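You operate a simulated robot arm through the tools that you are given. There is no shell and no other tool.

The job below is to be done with a simulated two-armed robot. You get a single attempt, and the scene is never put back.

Task
Couple the orange connector and set its probe on the test post.
Fine: connector on the orange input; station button off first, on again after; turned till it locks; the board stays latched; the display ends at 5.0 V.

Only the result counts: the job must be done as asked and must still hold three seconds after the hand-in. Knocking over, shifting, dropping, spilling or breaking anything else fails it.

Robot
Two 7-joint arms with three-finger grippers on one trunk that stands fixed in place. Base frame: the origin is at the foot of the trunk, x ahead of it, y to its left, z up. Readings come in mm, rad, newtons and seconds.
The left shoulder is at [70, 165, 1163], the right one opposite. With the tool pointing down near the work surface each hand reaches from about 340 to 860 mm from the base axis, measured 20 degrees to its own side. Payload 3.91 kg a hand.
Tool frame (each hand has its own): the origin (TCP) lies between the finger pads and is the grasp point; the fingertips stand 30 mm ahead of it; z points along the fingers, y is the line along which they close. Largest opening 116 mm; the body of the gripper starts 73 mm behind the TCP.
Orientation is that of the tool frame in the base frame, as [roll, pitch, yaw] about the fixed x, y, z axes, in that order (R = Rz(yaw) Ry(pitch) Rx(roll)). With the fingers straight down and closing along the base's y, the tool's x points along the base's -x, its y along +y and its z along -z.

Tools
- The arms move only by the tool drive_tool. It takes "left_steps", "right_steps" or both (then of equal length, played together; a hand with none holds still); each is a list of rows, each a list of 3 entries, a list of its own where there are three numbers: the shift along the tool's x, y, z in mm, then the turn, a rotation vector about the tool's x, y, z in rad, then the gripper command, from -1 (fully open) to 1 (shut), values between in proportion. In form: [[[x, y, z], [rx, ry, rz], grip], ...]. A call has 1 to 20 rows; each row shifts and turns the commanded pose from where the row before left it, along the tool's axes as they then stand. Each row takes 0.2 s and may step no farther than 50 mm and 0.15 rad from the row before; otherwise, or with a gripper value out of range, the whole call is refused. A pose out of reach is approached as far as the arm can. The call stops where the force on the tool passes 40 N (or 10 N more than at its start, if that is more) or the arm is blocked; 0.2 s more then pass. Each finger travels about 153 mm/s and halts on what it meets, pressing with about 24 N; the grip force reading is that of the motor and also rises with nothing between the fingers. The clock runs only during rows and for 0.2 s after the last one: add rows that do not move to give the fingers time. It gives the time, the measured TCP pose, the force on the tool (base axes), the opening and the grip force at its end, in the units of the frame above (readings bear some noise), with the torque about the TCP (base axes, N m) and any sound that the robot's microphone picked up, and new pictures: "views" is both (left out), scene, wrist or none (wrist: the cameras of the hands that moved).
- Cameras (640 x 400 px; columns grow to the right, rows downward): "scene" is now at [113.7, -69.5, 1477.6]; the picture's right is [-0.68, -0.73, 0.00], its down [-0.49, 0.45, -0.74] and it looks along [0.55, -0.51, -0.67] (base axes); focal length 354 px, centre (320, 200). "left" rides on the left gripper at [75, 17, -88] in its tool frame; the picture's right is [-0.22, 0.97, 0.00], its down [-0.70, -0.16, -0.70] and it looks along [-0.68, -0.16, 0.71] (tool axes); focal length 247 px, centre (320, 200). "right" rides on the right gripper at [52, 56, -88] in its tool frame; the picture's right is [-0.73, 0.68, 0.00], its down [-0.49, -0.52, -0.70] and it looks along [-0.48, -0.51, 0.71] (tool axes); focal length 247 px, centre (320, 200). There is no depth. A picture from a camera that has moved, and an enlarged one, comes with that camera's place and axes in the base frame and with its lens. The place of the scene camera against the robot may be out by one fixed shift of up to 18 mm in any direction.
- raise_lower(by): slides the trunk up (or, below 0, down) by that many mm; the arms and the scene camera ride with it, the base frame stays. It gives what a move gives, with no picture.
- head_to(pan, tilt): turns the head with the scene camera to pan (to the left, within 1.501 rad either way) and tilt (down, from -0.506 to 1.204), counted from straight ahead of the robot. It gives what a move gives, and a new picture of the scene camera.
- enlarge(camera, box): a new picture of the part [left, top, right, bottom] of that camera's present view, enlarged. It takes no simulated time.
- close_job(): hands the job in; it is judged then, once.

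Places have to be worked out from the pictures, the camera data and where the tool is seen. Open the grippers and draw the arms clear of the work before you hand the job in, unless the task says otherwise.

The tools are called after "Request:" by a JSON object that holds its "fn" and its "kwargs". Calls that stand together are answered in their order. drive_tool: Moves the arms, as the interface text tells. Its arguments: {"type":"object","properties":{"left_steps":{"type":"array","items":{"type":"array"}},"right_steps":{"type":"array","items":{"type":"array"}},"views":{"type":"string","enum":["both","scene","wrist","none"]}},"required":[]} The other tools are called the same way: raise_lower (by) slides the trunk up or down; head_to (pan, tilt) turns the head that bears the scene camera; enlarge (camera, box) takes an enlarged picture of a part of a camera's view; close_job () hands the job in.

At the start:

```text
time: 0.0
left_eef_pos: [582.8, -104.4, 1159.4]
left_ee_rot: [3.141, 0.0, 3.141]
left_force: [0.9, 1.1, 1.2]
left_torque: [0.01, -0.03, 0.02]
left_width: 115.9
left_grip_force: 0.1
right_eef_pos: [402.2, -433.8, 1128.9]
right_ee_rot: [-3.141, 0.0, -3.141]
right_force: [-1.0, 0.8, 0.3]
right_torque: [0.02, 0.01, 0.03]
right_width: 116.0
right_grip_force: 0.0
trunk travel left (down, up): [-700.0, 140.0]
head pan, tilt: [-0.747, 0.731]
```

scene: 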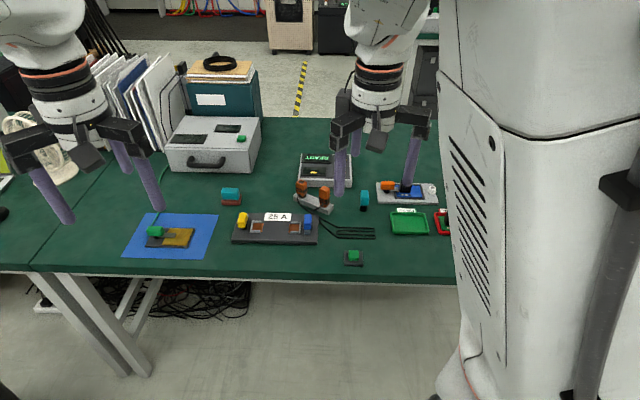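
right: 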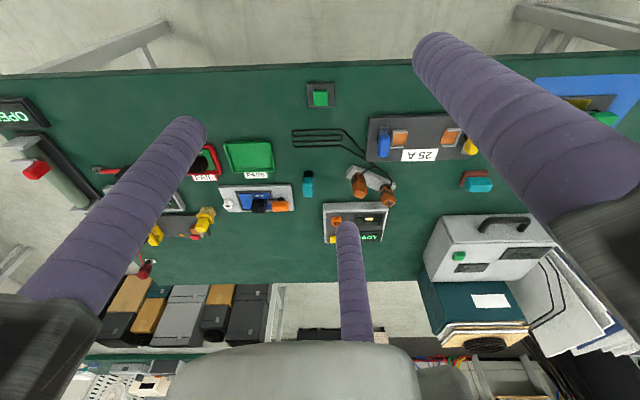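
left: 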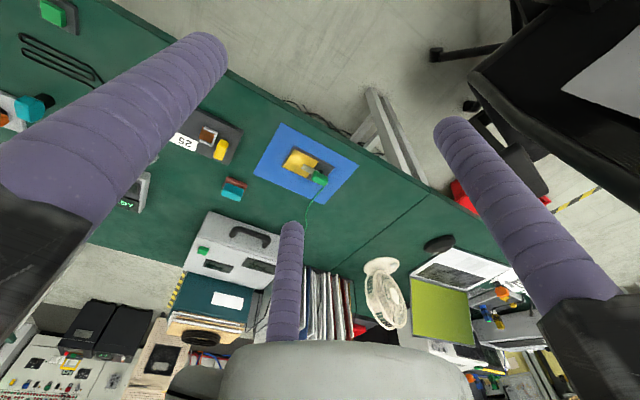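

The scene shows a bench with many items; I need close looks before acting. I enlarge the scene and right camera around the orange items and the station.

Request:
{"fn": "enlarge", "kwargs": {"camera": "scene", "box": [280, 140, 460, 270]}}

Request:
{"fn": "enlarge", "kwargs": {"camera": "right", "box": [80, 70, 400, 270]}}

Request:
{"fn": "enlarge", "kwargs": {"camera": "right", "box": [200, 130, 400, 260]}}

Request:
{"fn": "enlarge", "kwargs": {"camera": "scene", "box": [100, 100, 330, 270]}}

```text
3.08 times, centred on (370, 205) of scene
camera zoom: at [113.7, -69.5, 1477.6], right [-0.68, -0.73, 0.0], down [-0.49, 0.45, -0.74], along [0.55, -0.51, -0.67], focal length 1091 px, centre (166, 185)
```

zoom: 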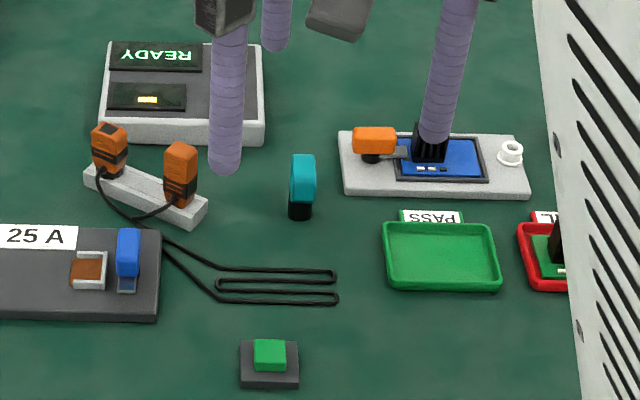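

```text
2.00 times, centred on (240, 170) of right
camera zoom: at [351.0, -377.5, 1216.4], right [0.73, 0.68, 0.0], down [0.49, -0.52, 0.7], along [0.48, -0.51, -0.71], focal length 494 px, centre (480, 260)
```

zoom: 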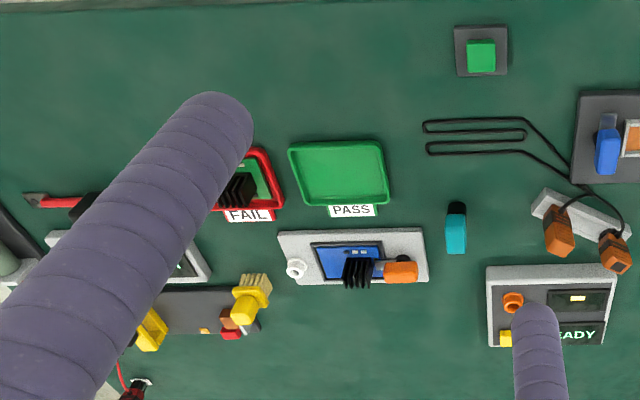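

```text
3.08 times, centred on (300, 195) of right
camera zoom: at [351.0, -377.5, 1216.4], right [0.73, 0.68, 0.0], down [0.49, -0.52, 0.7], along [0.48, -0.51, -0.71], focal length 760 px, centre (382, 215)
```

zoom: 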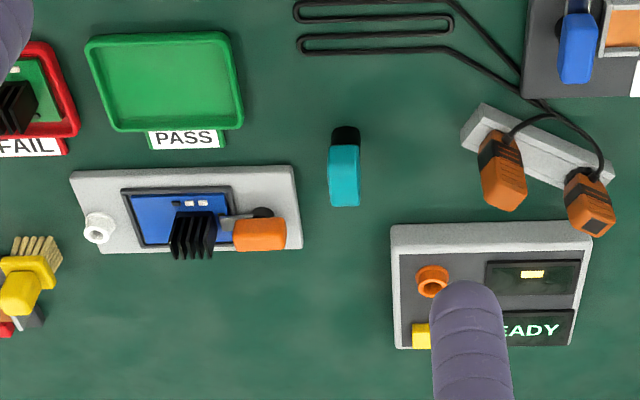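

```text
2.35 times, centred on (215, 185) of scene
camera zoom: at [113.7, -69.5, 1477.6], right [-0.68, -0.73, 0.0], down [-0.49, 0.45, -0.74], along [0.55, -0.51, -0.67], focal length 834 px, centre (567, 235)
```

zoom: 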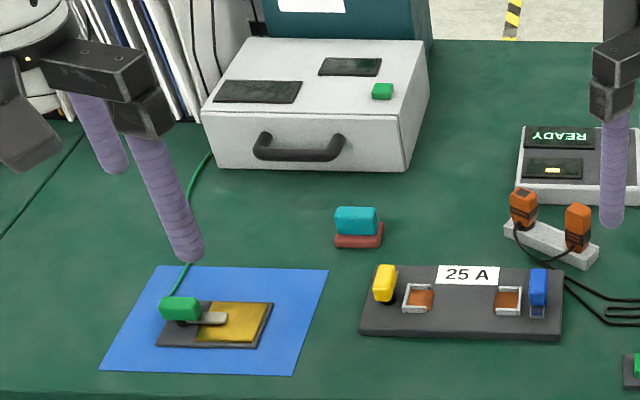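

The layout is roughly: connector/probe pair on a grey rack near (620,-555,860), station and board behind them. I move the left arm aside and bring the right-hand camera closer for triangulation.

Request:
{"fn": "drive_tool", "kwargs": {"left_steps": [[[20, 40, -10], [0, 0, 0], -1], [[20, 40, -10], [0, 0, 0], -1], [[20, 40, -10], [0, 0, 0], -1], [[20, 40, -10], [0, 0, 0], -1], [[20, 40, -10], [0, 0, 0], -1]], "right_steps": [[[-40, -13, 16], [0, 0, 0], -1], [[-40, -13, 16], [0, 0, 0], -1], [[-40, -13, 16], [0, 0, 0], -1], [[-40, -13, 16], [0, 0, 0], -1], [[-40, -13, 16], [0, 0, 0], -1]], "views": "both"}}

```text
time: 1.2
left_eef_pos: [483.9, 98.4, 1207.7]
left_ee_rot: [-3.137, -0.003, 3.141]
left_force: [0.6, 0.2, 0.1]
left_torque: [-0.09, 0.06, 0.0]
left_width: 116.1
left_grip_force: 0.0
right_eef_pos: [605.2, -496.4, 1048.4]
right_ee_rot: [-3.137, -0.003, 3.141]
right_force: [0.6, 0.9, 0.2]
right_torque: [-0.06, 0.06, -0.04]
right_width: 116.1
right_grip_force: 0.0
trunk travel left (down, up): [-700.0, 140.0]
head pan, tilt: [-0.747, 0.731]
camera scene: at [116.3, -65.7, 1477.6], right [-0.68, -0.73, 0.0], down [-0.49, 0.45, -0.74], along [0.54, -0.51, -0.67], focal length 354 px, centre (320, 200)
camera right: at [553.4, -439.7, 1136.9], right [0.73, 0.68, 0.0], down [0.49, -0.52, 0.7], along [0.48, -0.52, -0.71], focal length 247 px, centre (320, 200)
camera left: at [409.3, 116.1, 1295.7], right [0.22, 0.97, 0.0], down [0.7, -0.16, 0.7], along [0.68, -0.16, -0.72], focal length 247 px, centre (320, 200)
```

scene: 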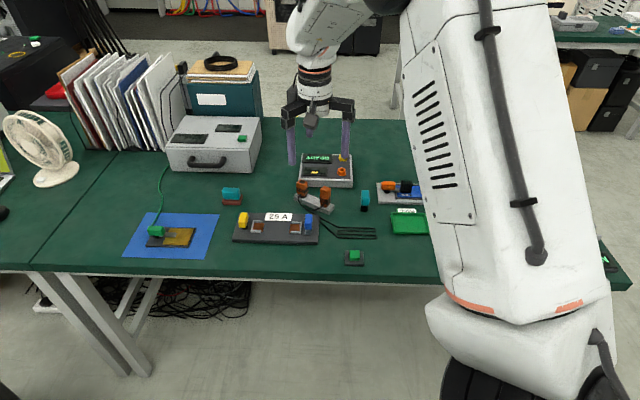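
right: 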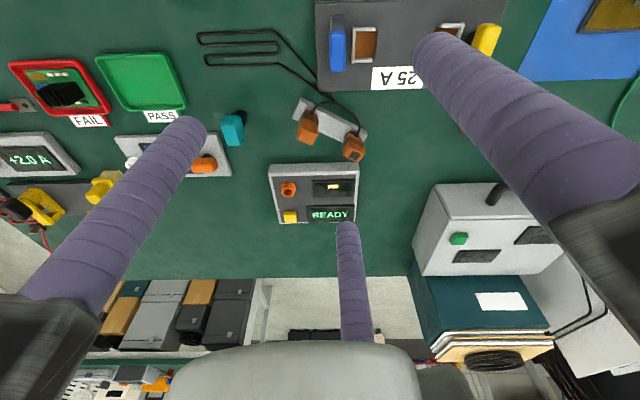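
left: 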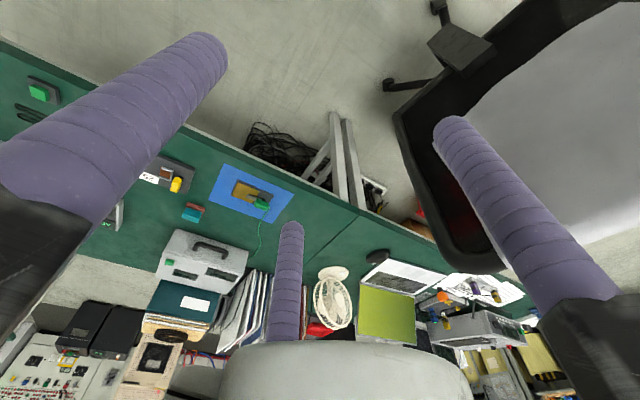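

The station, board and rack now show in the right wrist view; I zoom in to work out coordinates.

Request:
{"fn": "enlarge", "kwargs": {"camera": "right", "box": [250, 90, 380, 240]}}

Request:
{"fn": "enlarge", "kwargs": {"camera": "right", "box": [90, 20, 290, 200]}}

Request:
{"fn": "enlarge", "kwargs": {"camera": "scene", "box": [275, 130, 375, 250]}}

Request:
{"fn": "enlarge", "kwargs": {"camera": "right", "box": [0, 30, 240, 220]}}

```text
2.67 times, centred on (315, 165) of right
camera zoom: at [553.4, -439.7, 1136.9], right [0.73, 0.68, 0.0], down [0.49, -0.52, 0.7], along [0.48, -0.52, -0.71], focal length 659 px, centre (333, 293)
```

zoom: 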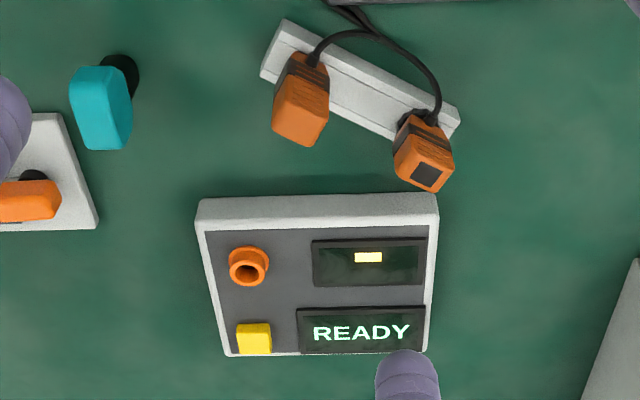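

```text
2.22 times, centred on (190, 110) of right
camera zoom: at [553.4, -439.7, 1136.9], right [0.73, 0.68, 0.0], down [0.49, -0.52, 0.7], along [0.48, -0.52, -0.71], focal length 549 px, centre (609, 400)
```

zoom: 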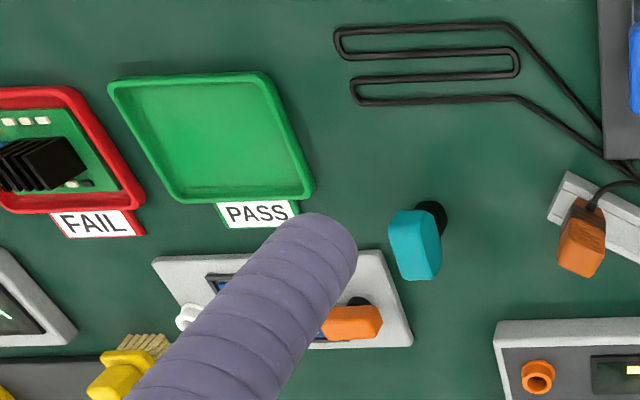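

```text
3.33 times, centred on (325, 190) of scene
camera zoom: at [116.3, -65.7, 1477.6], right [-0.68, -0.73, 0.0], down [-0.49, 0.45, -0.74], along [0.54, -0.51, -0.67], focal length 1182 px, centre (303, 233)
```

zoom: 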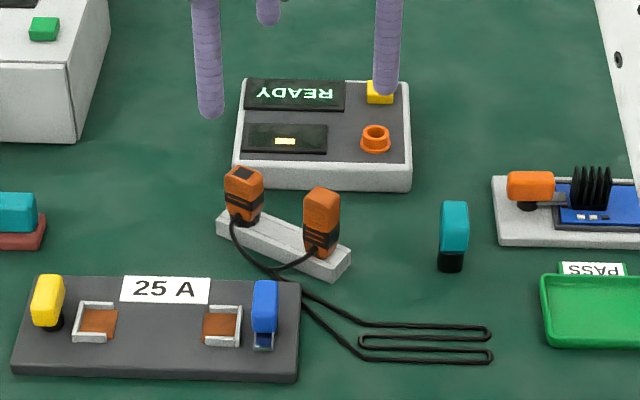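

```text
2.11 times, centred on (120, 125) of right
camera zoom: at [553.4, -439.7, 1136.9], right [0.73, 0.68, 0.0], down [0.49, -0.52, 0.7], along [0.48, -0.52, -0.71], focal length 520 px, centre (741, 358)
```

zoom: 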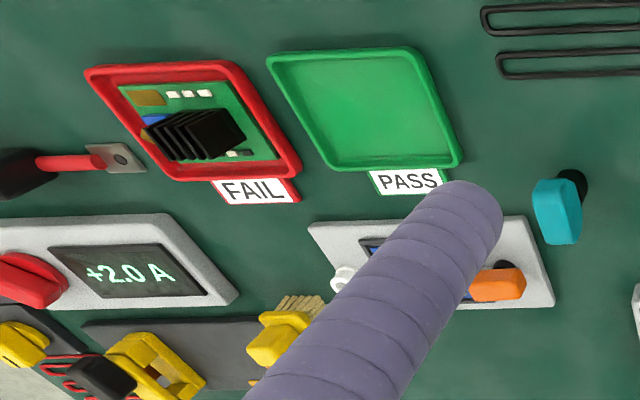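

I want to understand the gripper's own shape (three purple fingers seem visible), so I zoom in on the right hand in the scene view.

Request:
{"fn": "enlarge", "kwargs": {"camera": "scene", "box": [270, 50, 370, 200]}}

Request:
{"fn": "enlarge", "kwargs": {"camera": "right", "box": [0, 0, 640, 400]}}

```text
2.67 times, centred on (320, 125) of scene
camera zoom: at [116.3, -65.7, 1477.6], right [-0.68, -0.73, 0.0], down [-0.49, 0.45, -0.74], along [0.54, -0.51, -0.67], focal length 945 px, centre (320, 400)
```

zoom: 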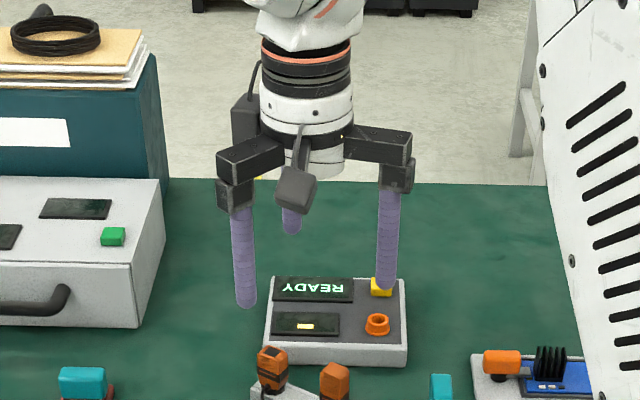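

```text
1.00 times, centred on (320, 200) of right (not enlarged: the box is as wide or as high as the picture)
camera zoom: at [553.4, -439.7, 1136.9], right [0.73, 0.68, 0.0], down [0.49, -0.52, 0.7], along [0.48, -0.52, -0.71], focal length 247 px, centre (320, 200)
```

zoom: 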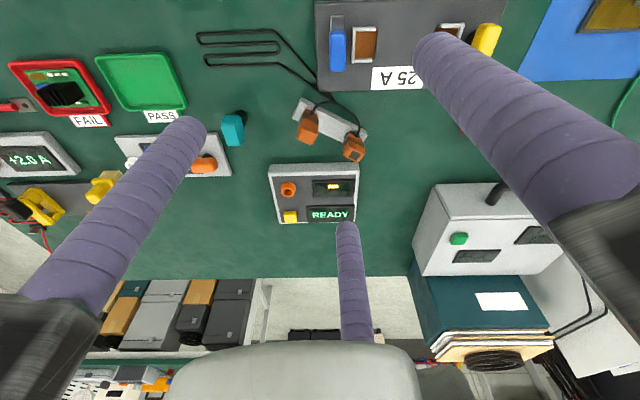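

The hand looks like a three-jaw gripper. I close it in free air and yaw it by about +0.77 rad about tool z to align with the bench, and see what the fingers do.

Request:
{"fn": "drive_tool", "kwargs": {"right_steps": [[[0, 0, 0], [0, 0, 0.13], 1], [[0, 0, 0], [0, 0, 0.13], 1], [[0, 0, 0], [0, 0, 0.13], 1], [[0, 0, 0], [0, 0, 0.13], 1], [[0, 0, 0], [0, 0, 0.13], 1], [[0, 0, 0], [0, 0, 0.12], 1]], "views": "both"}}

```text
time: 2.6
left_eef_pos: [482.2, 94.4, 1209.8]
left_ee_rot: [-3.142, -0.001, -3.141]
left_force: [-0.4, 0.0, -1.0]
left_torque: [-0.03, 0.0, 0.0]
left_width: 115.9
left_grip_force: 0.0
right_eef_pos: [602.3, -499.5, 1047.7]
right_ee_rot: [-3.141, 0.0, 2.371]
right_force: [-0.4, 0.5, -0.1]
right_torque: [-0.01, 0.0, 0.0]
right_width: 9.0
right_grip_force: 24.4
trunk travel left (down, up): [-700.0, 140.0]
head pan, tilt: [-0.747, 0.731]
camera scene: at [113.6, -69.6, 1477.7], right [-0.68, -0.73, 0.0], down [-0.49, 0.45, -0.74], along [0.55, -0.51, -0.67], focal length 354 px, centre (320, 200)
camera right: at [604.8, -422.2, 1136.1], right [1.0, -0.02, 0.0], down [-0.02, -0.71, 0.7], along [-0.02, -0.7, -0.71], focal length 247 px, centre (320, 200)
```

scene: 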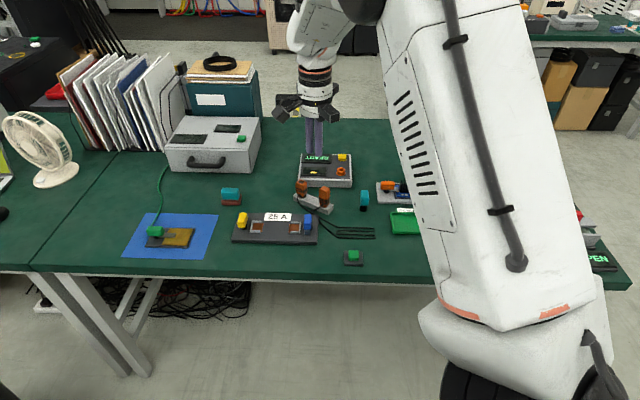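
right: 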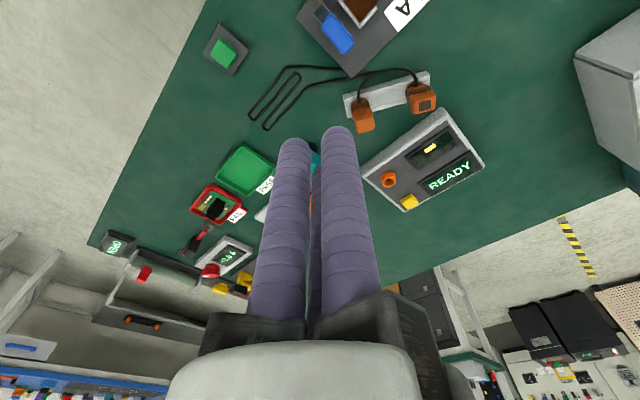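

The three jaws close centrically with min opening 9. Now I zoom in on the rack, station and board from this new viewpoint.

Request:
{"fn": "enlarge", "kwargs": {"camera": "right", "box": [330, 50, 490, 220]}}

Request:
{"fn": "enlarge", "kwargs": {"camera": "scene", "box": [350, 150, 420, 230]}}

Request:
{"fn": "enlarge", "kwargs": {"camera": "right", "box": [180, 120, 340, 300]}}

```text
2.35 times, centred on (410, 135) of right
camera zoom: at [604.8, -422.2, 1136.1], right [1.0, -0.02, 0.0], down [-0.02, -0.71, 0.7], along [-0.02, -0.7, -0.71], focal length 581 px, centre (108, 353)
```

zoom: 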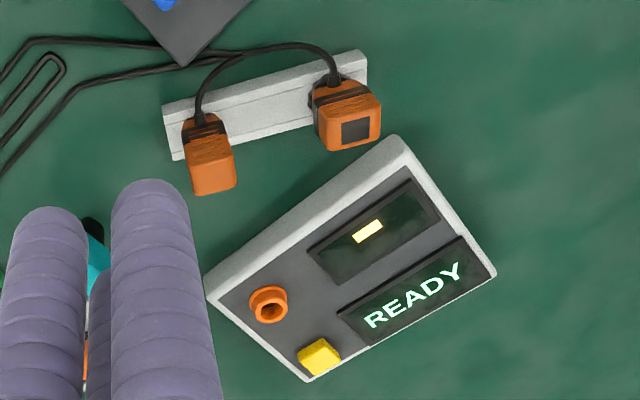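

```text
5.00 times, centred on (385, 190) of scene
camera zoom: at [113.6, -69.6, 1477.7], right [-0.68, -0.73, 0.0], down [-0.49, 0.45, -0.74], along [0.55, -0.51, -0.67], focal length 1772 px, centre (-5, 250)
```

zoom: 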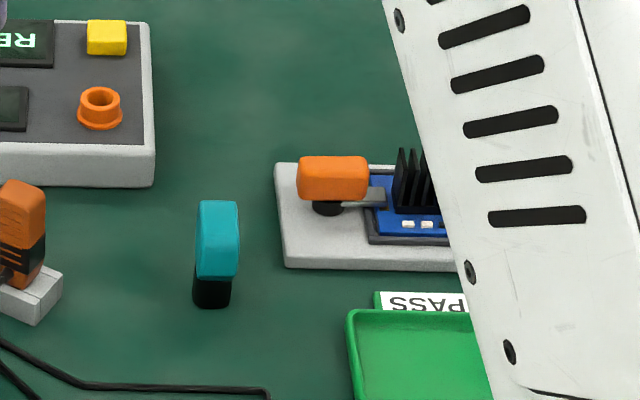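

```text
2.22 times, centred on (260, 210) of right
camera zoom: at [604.8, -422.2, 1136.1], right [1.0, -0.02, 0.0], down [-0.02, -0.71, 0.7], along [-0.02, -0.7, -0.71], focal length 549 px, centre (453, 178)
```

zoom: 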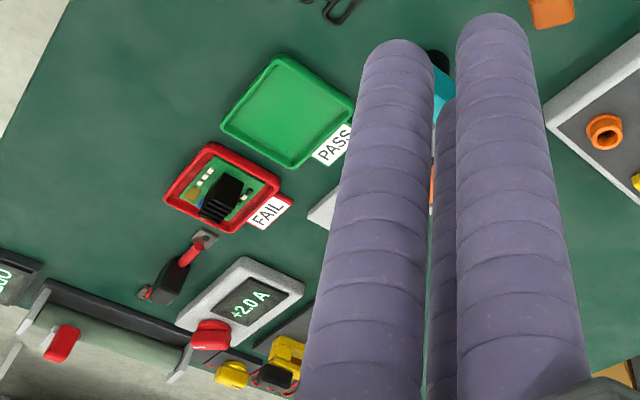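

I bring the camera closer to the rack to tell the connector from the probe.

Request:
{"fn": "drive_tool", "kwargs": {"right_steps": [[[-13.4, 9.9, 32.5], [0, 0, 0], 1], [[-13.4, 9.9, 32.5], [0, 0, 0], 1], [[-13.4, 9.9, 32.5], [0, 0, 0], 1], [[-13.4, 9.9, 32.5], [0, 0, 0], 1]], "views": "wrist"}}

Request:
{"fn": "enlarge", "kwargs": {"camera": "right", "box": [220, 60, 480, 230]}}

```text
time: 3.6
left_eef_pos: [483.3, 93.7, 1209.0]
left_ee_rot: [3.141, 0.0, 3.14]
left_force: [0.9, 0.7, 0.0]
left_torque: [0.03, 0.05, -0.02]
left_width: 116.0
left_grip_force: 0.1
right_eef_pos: [669.2, -508.5, 916.1]
right_ee_rot: [3.141, -0.001, 2.372]
right_force: [-0.8, 0.0, -0.3]
right_torque: [0.03, 0.0, 0.02]
right_width: 9.2
right_grip_force: 23.7
trunk travel left (down, up): [-700.0, 140.0]
head pan, tilt: [-0.747, 0.731]
camera right: at [671.7, -432.9, 1004.8], right [1.0, -0.02, 0.0], down [-0.01, -0.71, 0.7], along [-0.02, -0.7, -0.71], focal length 247 px, centre (320, 200)
```

right: 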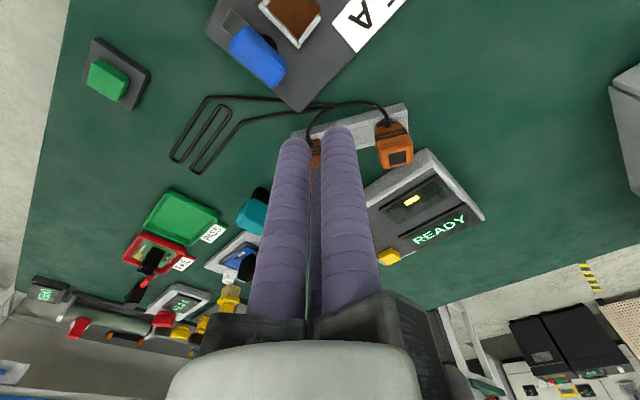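

```text
2.35 times, centred on (350, 145) of right
camera zoom: at [671.7, -432.9, 1004.8], right [1.0, -0.02, 0.0], down [-0.01, -0.71, 0.7], along [-0.02, -0.7, -0.71], focal length 581 px, centre (249, 329)
```

zoom: 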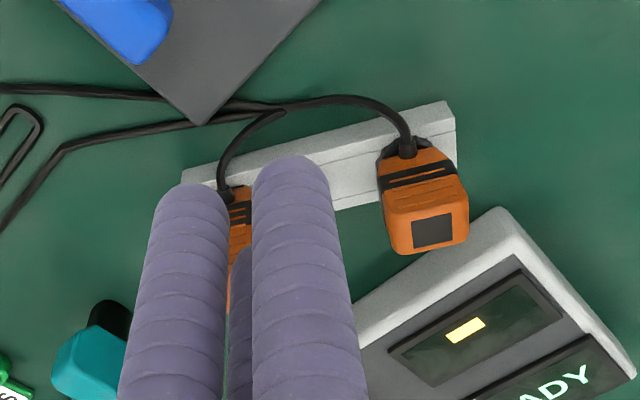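

The fingers block the view. I zoom in tightly with the scene camera on the two rack parts.

Request:
{"fn": "enlarge", "kwargs": {"camera": "scene", "box": [292, 175, 337, 220]}}

Request:
{"fn": "enlarge", "kwargs": {"camera": "scene", "box": [295, 145, 360, 190]}}

```text
8.89 times, centred on (314, 198) of scene
camera zoom: at [116.0, -70.7, 1477.4], right [-0.68, -0.73, 0.0], down [-0.49, 0.45, -0.74], along [0.54, -0.51, -0.67], focal length 3151 px, centre (369, 222)
```

zoom: 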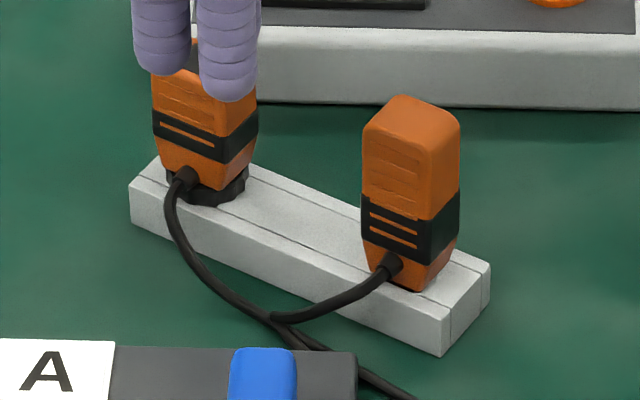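

```text
8.89 times, centred on (328, 168) of scene
camera zoom: at [116.0, -70.7, 1477.4], right [-0.68, -0.73, 0.0], down [-0.49, 0.45, -0.74], along [0.54, -0.51, -0.67], focal length 3151 px, centre (253, 489)
```

zoom: 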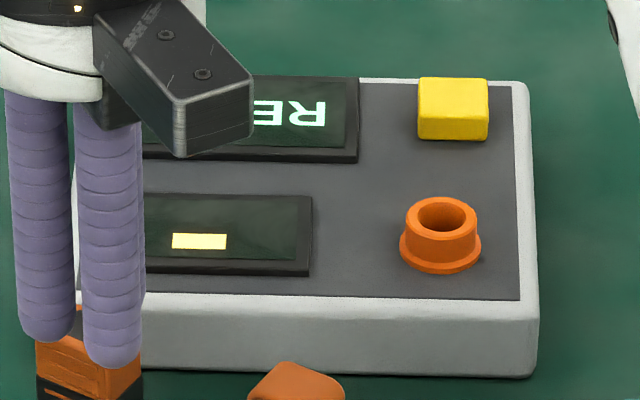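

The part with the dark square and the black knurled collar (about (738,-563,823)) is the connector; the plain tapered one (about (660,-582)) is the probe. I open the hand, rise and move over the connector to test reach and get an unobstructed view.

Request:
{"fn": "drive_tool", "kwargs": {"right_steps": [[[0, 0, -45], [0, 0, 0], -1], [[-30, 3, 0], [0, 0, 0], -1], [[-30, 3, 0], [0, 0, 0], -1], [[-28, 3, 0], [0, 0, 0], -1], [[0, 0, 0], [0, 0, 0], -1]], "views": "both"}}

Request:
{"fn": "enlarge", "kwargs": {"camera": "right", "box": [220, 60, 480, 230]}}

```text
time: 4.8
left_eef_pos: [481.5, 95.5, 1209.7]
left_ee_rot: [-3.141, 0.0, 3.141]
left_force: [-0.7, -0.7, -0.2]
left_torque: [0.0, 0.01, 0.0]
left_width: 116.0
left_grip_force: 0.1
right_eef_pos: [737.0, -563.8, 963.6]
right_ee_rot: [-3.141, -0.001, 2.369]
right_force: [-0.5, -0.4, 1.0]
right_torque: [0.01, 0.0, -0.01]
right_width: 115.9
right_grip_force: 0.0
trunk travel left (down, up): [-700.0, 140.0]
head pan, tilt: [-0.747, 0.731]
camera scene: at [113.7, -69.3, 1477.7], right [-0.68, -0.73, 0.0], down [-0.49, 0.45, -0.74], along [0.55, -0.51, -0.67], focal length 354 px, centre (320, 200)
camera right: at [739.1, -487.1, 1051.9], right [1.0, -0.02, 0.0], down [-0.01, -0.71, 0.7], along [-0.02, -0.7, -0.71], focal length 247 px, centre (320, 200)
```

scene: 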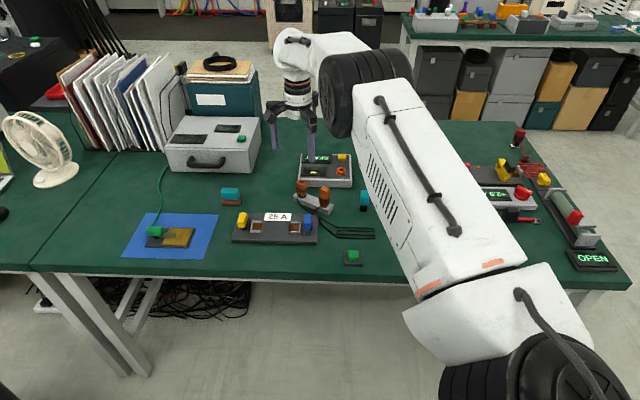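
right: 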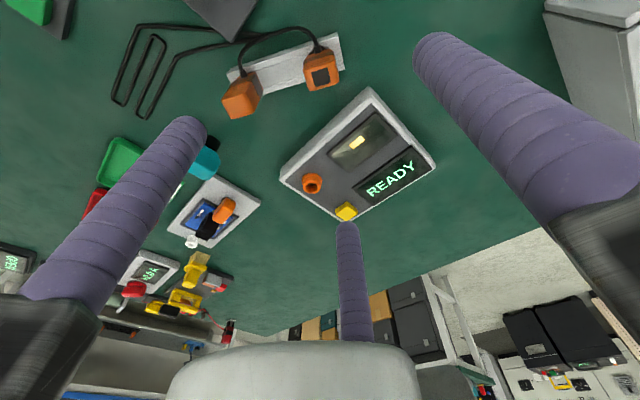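

```text
2.35 times, centred on (350, 145) of right
camera zoom: at [739.1, -487.1, 1051.9], right [1.0, -0.02, 0.0], down [-0.01, -0.71, 0.7], along [-0.02, -0.7, -0.71], focal length 581 px, centre (249, 329)
```

zoom: 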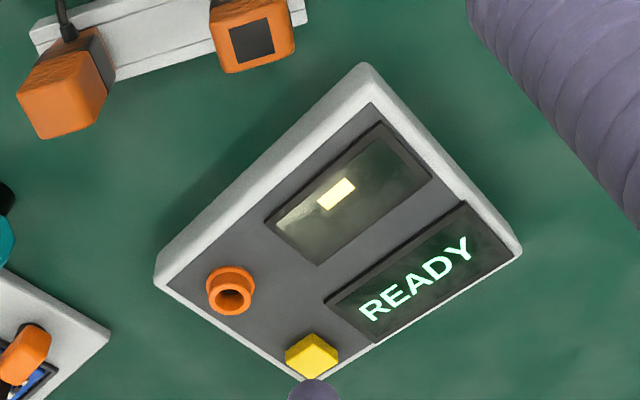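

Reach over the connector is fine. I test the reach over the station (socket near (718,-705,800)) at a safe height, closing the hand for later button pressing.

Request:
{"fn": "drive_tool", "kwargs": {"right_steps": [[[-28.2, -38.1, 0], [0, 0, 0], -1], [[-28.2, -38.1, 0], [0, 0, 0], -1], [[-28.2, -38.1, 0], [0, 0, 0], -1], [[0, 0, 0], [0, 0, 0], -1]], "views": "both"}}

Request:
{"fn": "enlarge", "kwargs": {"camera": "right", "box": [60, 20, 360, 220]}}

```text
time: 5.8
left_eef_pos: [484.9, 95.1, 1208.2]
left_ee_rot: [-3.14, -0.001, 3.141]
left_force: [0.6, 0.4, 0.5]
left_torque: [0.0, 0.02, 0.01]
left_width: 115.9
left_grip_force: 0.0
right_eef_pos: [687.4, -690.2, 959.3]
right_ee_rot: [-3.139, -0.002, 2.372]
right_force: [0.3, 0.5, -0.8]
right_torque: [-0.02, 0.05, -0.02]
right_width: 116.2
right_grip_force: 0.0
right hand out of reach, approached as far as the arm can: row 2, 3
trunk travel left (down, up): [-700.0, 140.0]
head pan, tilt: [-0.747, 0.731]
camera scene: at [115.9, -69.3, 1477.4], right [-0.68, -0.73, 0.0], down [-0.49, 0.45, -0.74], along [0.55, -0.51, -0.67], focal length 354 px, centre (320, 200)
camera right: at [688.8, -614.6, 1047.8], right [1.0, -0.02, 0.0], down [-0.01, -0.71, 0.7], along [-0.02, -0.7, -0.71], focal length 247 px, centre (320, 200)
```

scene: 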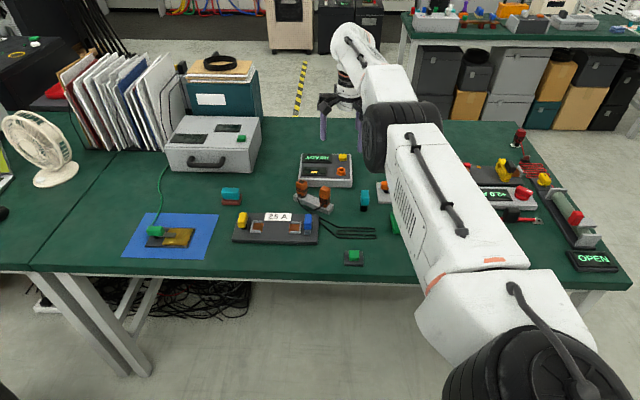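
right: 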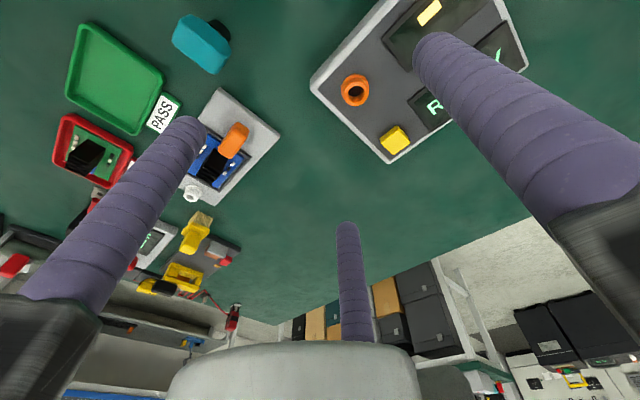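

```text
2.00 times, centred on (210, 120) of right
camera zoom: at [688.8, -614.6, 1047.8], right [1.0, -0.02, 0.0], down [-0.01, -0.71, 0.7], along [-0.02, -0.7, -0.71], focal length 494 px, centre (540, 360)
```

zoom: 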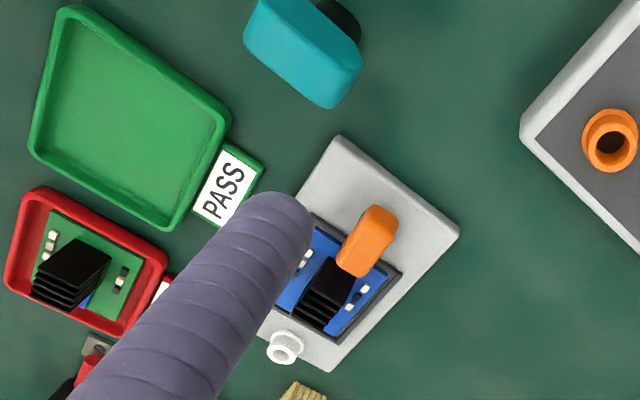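

The arm stops at about 810 mm horizontally from its shoulder; the socket (720,-707,799) and post (492,-862,779) need a tilted tool. I zoom tightly on the socket for key slots, and on the white post.

Request:
{"fn": "enlarge", "kwargs": {"camera": "right", "box": [325, 60, 425, 170]}}

Request:
{"fn": "enlarge", "kwargs": {"camera": "right", "box": [150, 80, 290, 210]}}

Request:
{"fn": "enlarge", "kwargs": {"camera": "scene", "box": [290, 140, 370, 220]}}

```text
3.64 times, centred on (375, 115) of right
camera zoom: at [688.8, -614.6, 1047.8], right [1.0, -0.02, 0.0], down [-0.01, -0.71, 0.7], along [-0.02, -0.7, -0.71], focal length 898 px, centre (120, 509)
```

zoom: 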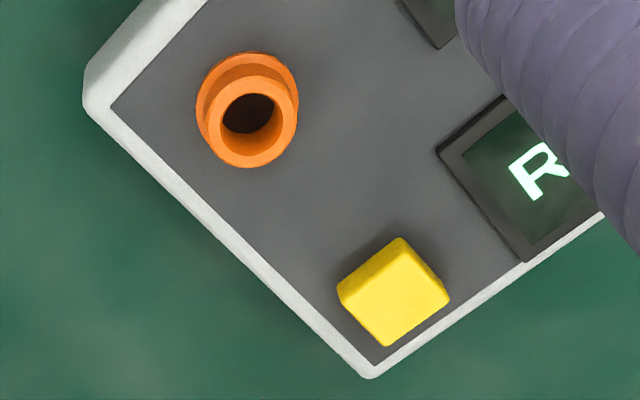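

```text
3.08 times, centred on (220, 145) of right
camera zoom: at [688.8, -614.6, 1047.8], right [1.0, -0.02, 0.0], down [-0.01, -0.71, 0.7], along [-0.02, -0.7, -0.71], focal length 760 px, centre (628, 369)
```

zoom: 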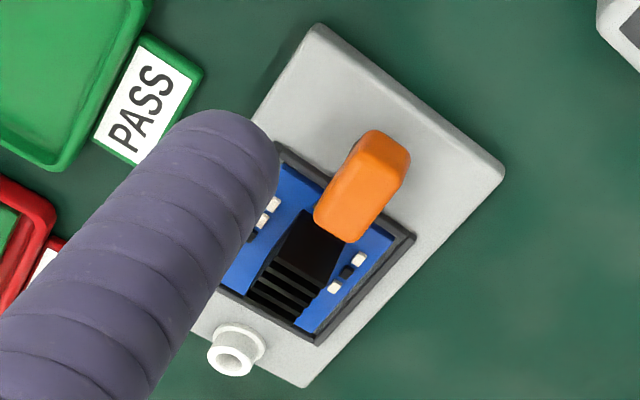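

```text
5.00 times, centred on (330, 180) of scene
camera zoom: at [115.9, -69.3, 1477.4], right [-0.68, -0.73, 0.0], down [-0.49, 0.45, -0.74], along [0.55, -0.51, -0.67], focal length 1772 px, centre (270, 300)
```

zoom: 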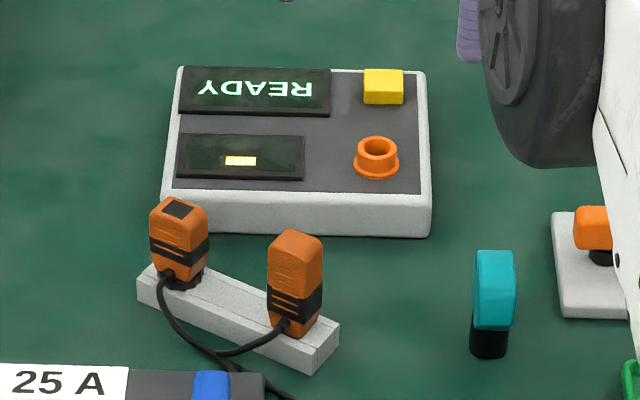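

Button is near (776,-770,790), socket (720,-707,799). I raise and retract the right hand, then lower the trunk 130 mm so the shoulder is level with the wrist for maximum reach.

Request:
{"fn": "drive_tool", "kwargs": {"right_steps": [[[25, 0, -40], [0, 0, 0], -1], [[25, 0, -40], [0, 0, 0], -1], [[25, 0, -40], [0, 0, 0], -1], [[25, 0, -40], [0, 0, 0], -1]], "views": "none"}}

Request:
{"fn": "raise_lower", "kwargs": {"by": -130}}

```text
time: 6.8
left_eef_pos: [479.5, 98.1, 1212.0]
left_ee_rot: [-3.14, 0.001, -3.141]
left_force: [0.4, 0.2, -1.1]
left_torque: [-0.07, -0.03, -0.01]
left_width: 116.0
left_grip_force: 0.1
right_eef_pos: [611.5, -617.7, 1124.1]
right_ee_rot: [-3.141, 0.004, 2.37]
right_force: [-0.1, -0.2, 0.4]
right_torque: [-0.04, -0.04, 0.01]
right_width: 116.0
right_grip_force: 0.0
trunk travel left (down, up): [-700.0, 140.0]
head pan, tilt: [-0.747, 0.731]
```

```text
time: 8.4
left_eef_pos: [483.3, 94.9, 1079.2]
left_ee_rot: [3.141, 0.001, -3.141]
left_force: [-1.2, -0.9, -0.2]
left_torque: [0.02, -0.02, 0.01]
left_width: 115.7
left_grip_force: 0.0
right_eef_pos: [613.5, -620.1, 990.5]
right_ee_rot: [3.14, 0.0, 2.372]
right_force: [-0.2, -0.2, -0.3]
right_torque: [0.01, 0.01, 0.0]
right_width: 115.9
right_grip_force: 0.0
trunk travel left (down, up): [-570.0, 270.0]
head pan, tilt: [-0.747, 0.731]
```

Trunk lowered fine. Now I tilt the closed hand outward by 0.75 rad at a safe height and check the pose.

Request:
{"fn": "drive_tool", "kwargs": {"right_steps": [[[0, 0, 0], [0, -0.15, 0], 1], [[0, 0, 0], [0, -0.15, 0], 1], [[0, 0, 0], [0, -0.15, 0], 1], [[0, 0, 0], [0, -0.15, 0], 1], [[0, 0, 0], [0, -0.15, 0], 1]], "views": "both"}}

```text
time: 9.6
left_eef_pos: [483.0, 95.8, 1078.9]
left_ee_rot: [3.141, 0.002, 3.14]
left_force: [0.0, 0.6, 0.3]
left_torque: [-0.04, 0.01, 0.01]
left_width: 115.9
left_grip_force: 0.0
right_eef_pos: [614.6, -619.8, 990.9]
right_ee_rot: [-3.138, 0.752, 2.373]
right_force: [0.1, -0.3, 0.5]
right_torque: [-0.01, 0.04, -0.04]
right_width: 9.1
right_grip_force: 23.6
trunk travel left (down, up): [-570.0, 270.0]
head pan, tilt: [-0.747, 0.731]
camera scene: at [113.9, -68.8, 1347.7], right [-0.68, -0.73, 0.0], down [-0.49, 0.45, -0.74], along [0.55, -0.51, -0.67], focal length 354 px, centre (320, 200)
camera right: at [583.8, -511.1, 1020.3], right [0.86, 0.12, 0.5], down [-0.45, -0.29, 0.84], along [0.24, -0.95, -0.2], focal length 247 px, centre (320, 200)
```

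scene: 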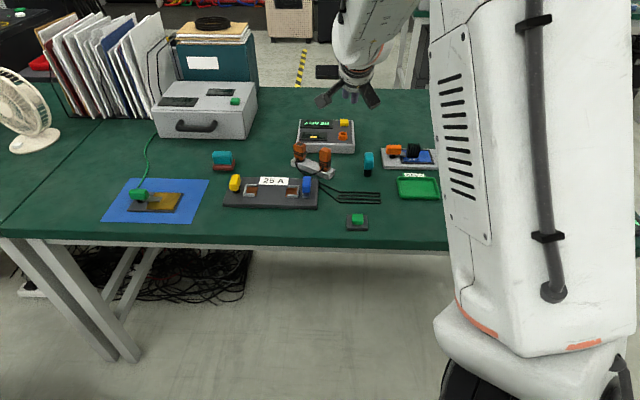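
right: 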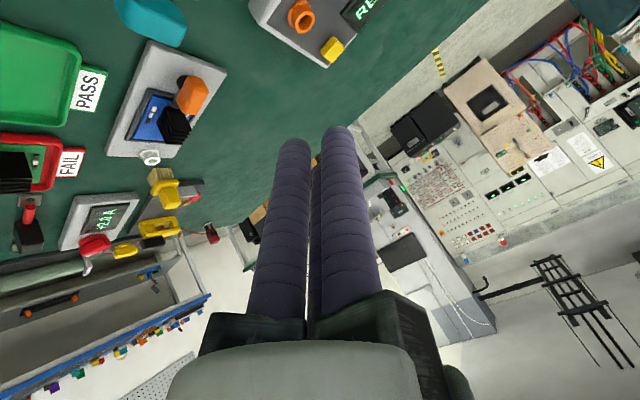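

Tilt works. I move to hover with the fingertips about 45 mm above the yellow button.

Request:
{"fn": "drive_tool", "kwargs": {"right_steps": [[[-10.6, 1.7, 39.6], [0, 0, 0], 1], [[-10.6, 1.7, 39.6], [0, 0, 0], 1], [[-10.6, 1.7, 39.6], [0, 0, 0], 1], [[-10.6, 1.7, 39.6], [0, 0, 0], 1], [[-10.6, 1.7, 39.6], [0, 0, 0], 1], [[-10.6, 1.7, 39.6], [0, 0, 0], 1]], "views": "both"}}

Request:
{"fn": "enlarge", "kwargs": {"camera": "scene", "box": [270, 70, 400, 180]}}

Request:
{"fn": "enlarge", "kwargs": {"camera": "right", "box": [220, 60, 400, 200]}}

```text
time: 11.0
left_eef_pos: [482.6, 93.0, 1077.8]
left_ee_rot: [3.14, -0.001, 3.141]
left_force: [0.8, -0.3, 0.3]
left_torque: [0.04, 0.03, 0.02]
left_width: 115.8
left_grip_force: 0.0
right_eef_pos: [772.5, -760.5, 857.8]
right_ee_rot: [3.14, 0.747, 2.373]
right_force: [-0.5, -0.2, 0.1]
right_torque: [0.02, 0.0, -0.02]
right_width: 9.2
right_grip_force: 23.7
trunk travel left (down, up): [-570.0, 270.0]
head pan, tilt: [-0.747, 0.731]
camera scene: at [115.7, -71.6, 1347.4], right [-0.68, -0.73, 0.0], down [-0.49, 0.46, -0.74], along [0.54, -0.5, -0.67], focal length 354 px, centre (320, 200)
camera right: at [742.1, -651.6, 887.5], right [0.86, 0.11, 0.5], down [-0.45, -0.29, 0.84], along [0.24, -0.95, -0.2], focal length 247 px, centre (320, 200)
```

scene: 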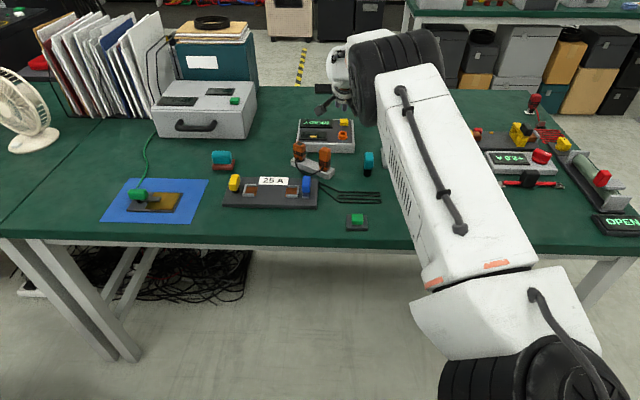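
right: 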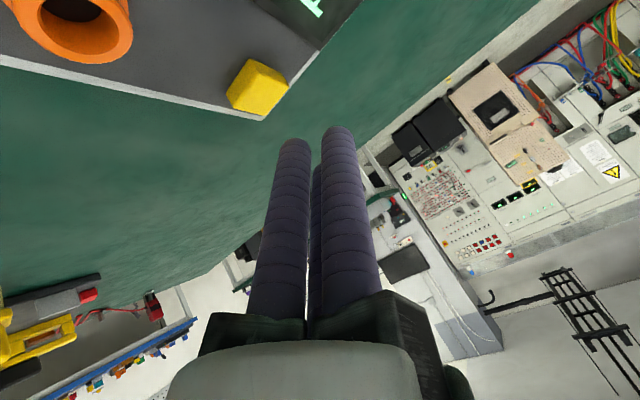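

```text
3.64 times, centred on (335, 125) of scene
camera zoom: at [115.7, -71.6, 1347.4], right [-0.68, -0.73, 0.0], down [-0.49, 0.46, -0.74], along [0.54, -0.5, -0.67], focal length 1289 px, centre (266, 473)
```

zoom: 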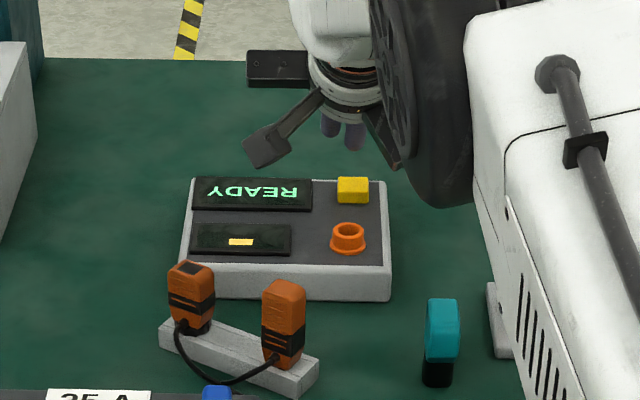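

```text
2.86 times, centred on (310, 130) of right
camera zoom: at [742.1, -651.6, 887.5], right [0.86, 0.11, 0.5], down [-0.45, -0.29, 0.84], along [0.24, -0.95, -0.2], focal length 706 px, centre (349, 400)
```

zoom: 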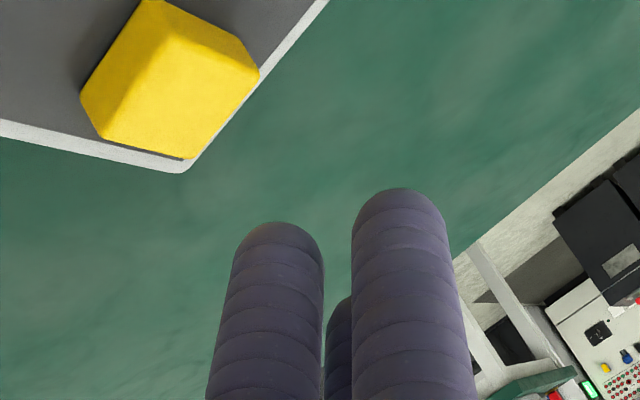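

The hand hovers correctly above the button at about (776,-775,787). I lower vertically 32 mm, then continue in small steps.

Request:
{"fn": "drive_tool", "kwargs": {"right_steps": [[[10.9, 0, 11.7], [0, 0, 0], 1], [[10.9, 0, 11.7], [0, 0, 0], 1], [[0, 0, 0], [0, 0, 0], 1]], "views": "wrist"}}

Request:
{"fn": "enlarge", "kwargs": {"camera": "right", "box": [220, 60, 400, 200]}}

Request:
{"fn": "enlarge", "kwargs": {"camera": "scene", "box": [290, 90, 370, 160]}}

```text
time: 11.8
left_eef_pos: [482.6, 94.2, 1079.6]
left_ee_rot: [-3.14, 0.0, -3.141]
left_force: [-0.3, -0.2, -0.2]
left_torque: [-0.01, -0.01, 0.0]
left_width: 116.0
left_grip_force: 0.1
right_eef_pos: [772.6, -758.5, 829.9]
right_ee_rot: [-3.141, 0.749, 2.372]
right_force: [0.5, -0.1, 0.5]
right_torque: [0.0, -0.01, 0.05]
right_width: 9.3
right_grip_force: 24.0
trunk travel left (down, up): [-570.0, 270.0]
head pan, tilt: [-0.747, 0.731]
camera right: at [740.4, -649.4, 858.3], right [0.86, 0.12, 0.5], down [-0.45, -0.29, 0.84], along [0.24, -0.95, -0.2], focal length 247 px, centre (320, 200)
```

right: 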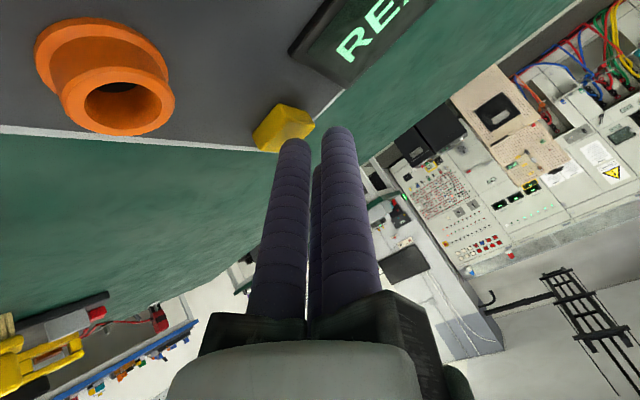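

```text
2.86 times, centred on (310, 130) of right
camera zoom: at [740.4, -649.4, 858.3], right [0.86, 0.12, 0.5], down [-0.45, -0.29, 0.84], along [0.24, -0.95, -0.2], focal length 706 px, centre (349, 400)
```

zoom: 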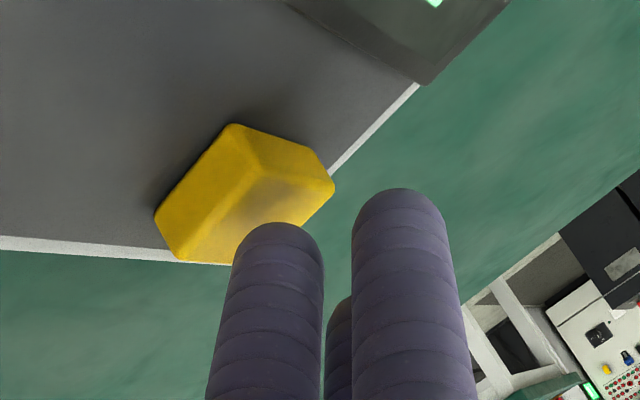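

```text
5.71 times, centred on (330, 125) of scene
camera zoom: at [113.3, -69.1, 1347.7], right [-0.68, -0.73, 0.0], down [-0.49, 0.45, -0.74], along [0.55, -0.51, -0.67], focal length 2026 px, centre (263, 629)
```

zoom: 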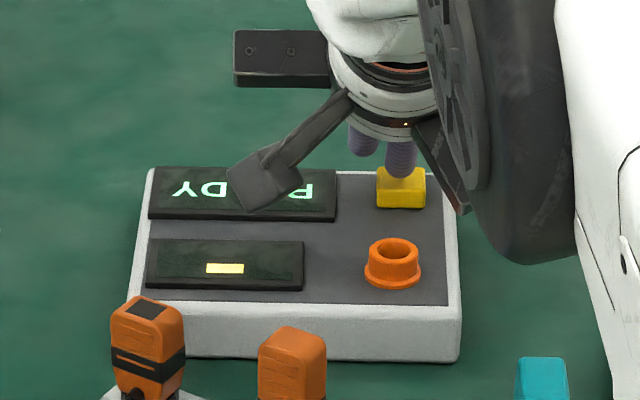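

The fingertip is right above the button. I continue down in 3 mm steps, watching force and sound.

Request:
{"fn": "drive_tool", "kwargs": {"right_steps": [[[2.0, 0, 2.2], [0, 0, 0], 1], [[2.0, 0, 2.2], [0, 0, 0], 1], [[2.0, 0, 2.2], [0, 0, 0], 1], [[2.0, 0, 2.2], [0, 0, 0], 1]], "views": "none"}}

```text
time: 12.8
left_eef_pos: [481.3, 96.0, 1080.0]
left_ee_rot: [-3.139, 0.003, -3.141]
left_force: [-0.4, -0.2, 0.3]
left_torque: [0.01, -0.02, 0.01]
left_width: 115.8
left_grip_force: 0.0
right_eef_pos: [771.2, -757.9, 821.2]
right_ee_rot: [3.14, 0.754, 2.37]
right_force: [1.4, -3.6, 10.9]
right_torque: [-0.2, -0.08, -0.01]
right_width: 9.1
right_grip_force: 23.8
trunk travel left (down, up): [-570.0, 270.0]
head pan, tilt: [-0.747, 0.731]
heard: click
```

A click was heard with about 11 N. I back off upward 10 mm and check the display.

Request:
{"fn": "drive_tool", "kwargs": {"right_steps": [[[-6.8, 0, -7.3], [0, 0, 0], 1], [[-6.8, 0, -7.3], [0, 0, 0], 1], [[-6.8, 0, -7.3], [0, 0, 0], 1], [[-6.8, 0, -7.3], [0, 0, 0], 1]], "views": "both"}}

Request:
{"fn": "enlarge", "kwargs": {"camera": "scene", "box": [290, 90, 370, 160]}}

```text
time: 13.8
left_eef_pos: [481.1, 95.4, 1079.9]
left_ee_rot: [3.141, 0.0, -3.141]
left_force: [-0.5, 0.0, 0.5]
left_torque: [-0.02, 0.02, 0.0]
left_width: 116.0
left_grip_force: 0.0
right_eef_pos: [769.7, -757.7, 857.0]
right_ee_rot: [3.141, 0.749, 2.371]
right_force: [0.0, -0.5, 0.9]
right_torque: [-0.03, 0.01, -0.03]
right_width: 9.1
right_grip_force: 23.5
trunk travel left (down, up): [-570.0, 270.0]
head pan, tilt: [-0.747, 0.731]
camera scene: at [113.5, -69.3, 1347.6], right [-0.68, -0.73, 0.0], down [-0.49, 0.45, -0.74], along [0.55, -0.51, -0.67], focal length 354 px, centre (320, 200)
camera right: at [740.2, -649.6, 886.0], right [0.86, 0.12, 0.5], down [-0.45, -0.29, 0.84], along [0.24, -0.95, -0.2], focal length 247 px, centre (320, 200)
```

scene: 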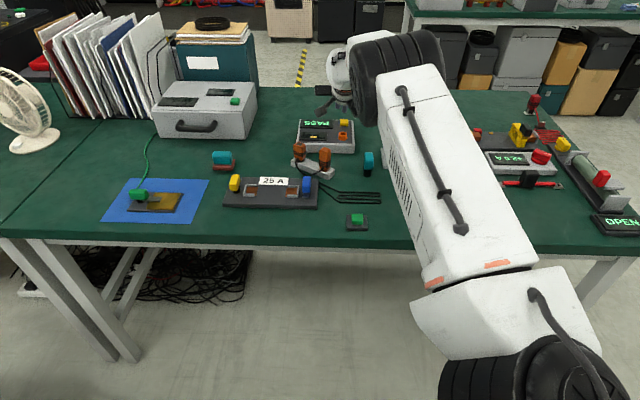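
right: 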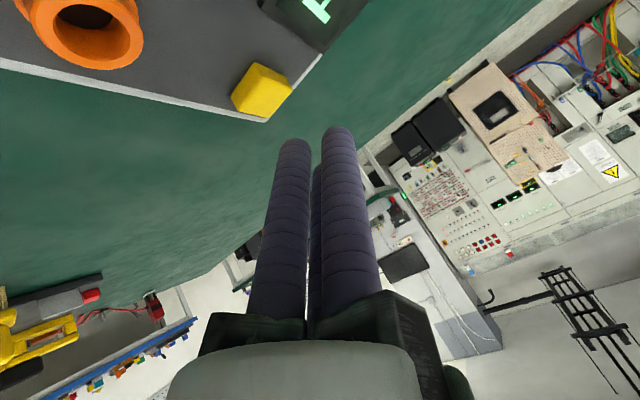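

```text
5.71 times, centred on (330, 125) of scene
camera zoom: at [113.5, -69.3, 1347.6], right [-0.68, -0.73, 0.0], down [-0.49, 0.45, -0.74], along [0.55, -0.51, -0.67], focal length 2026 px, centre (263, 629)
```

zoom: 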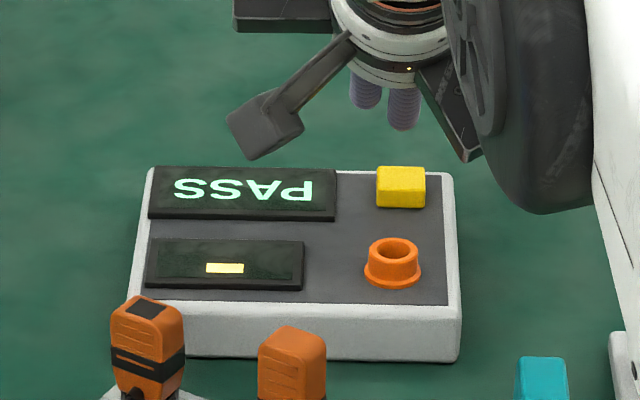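

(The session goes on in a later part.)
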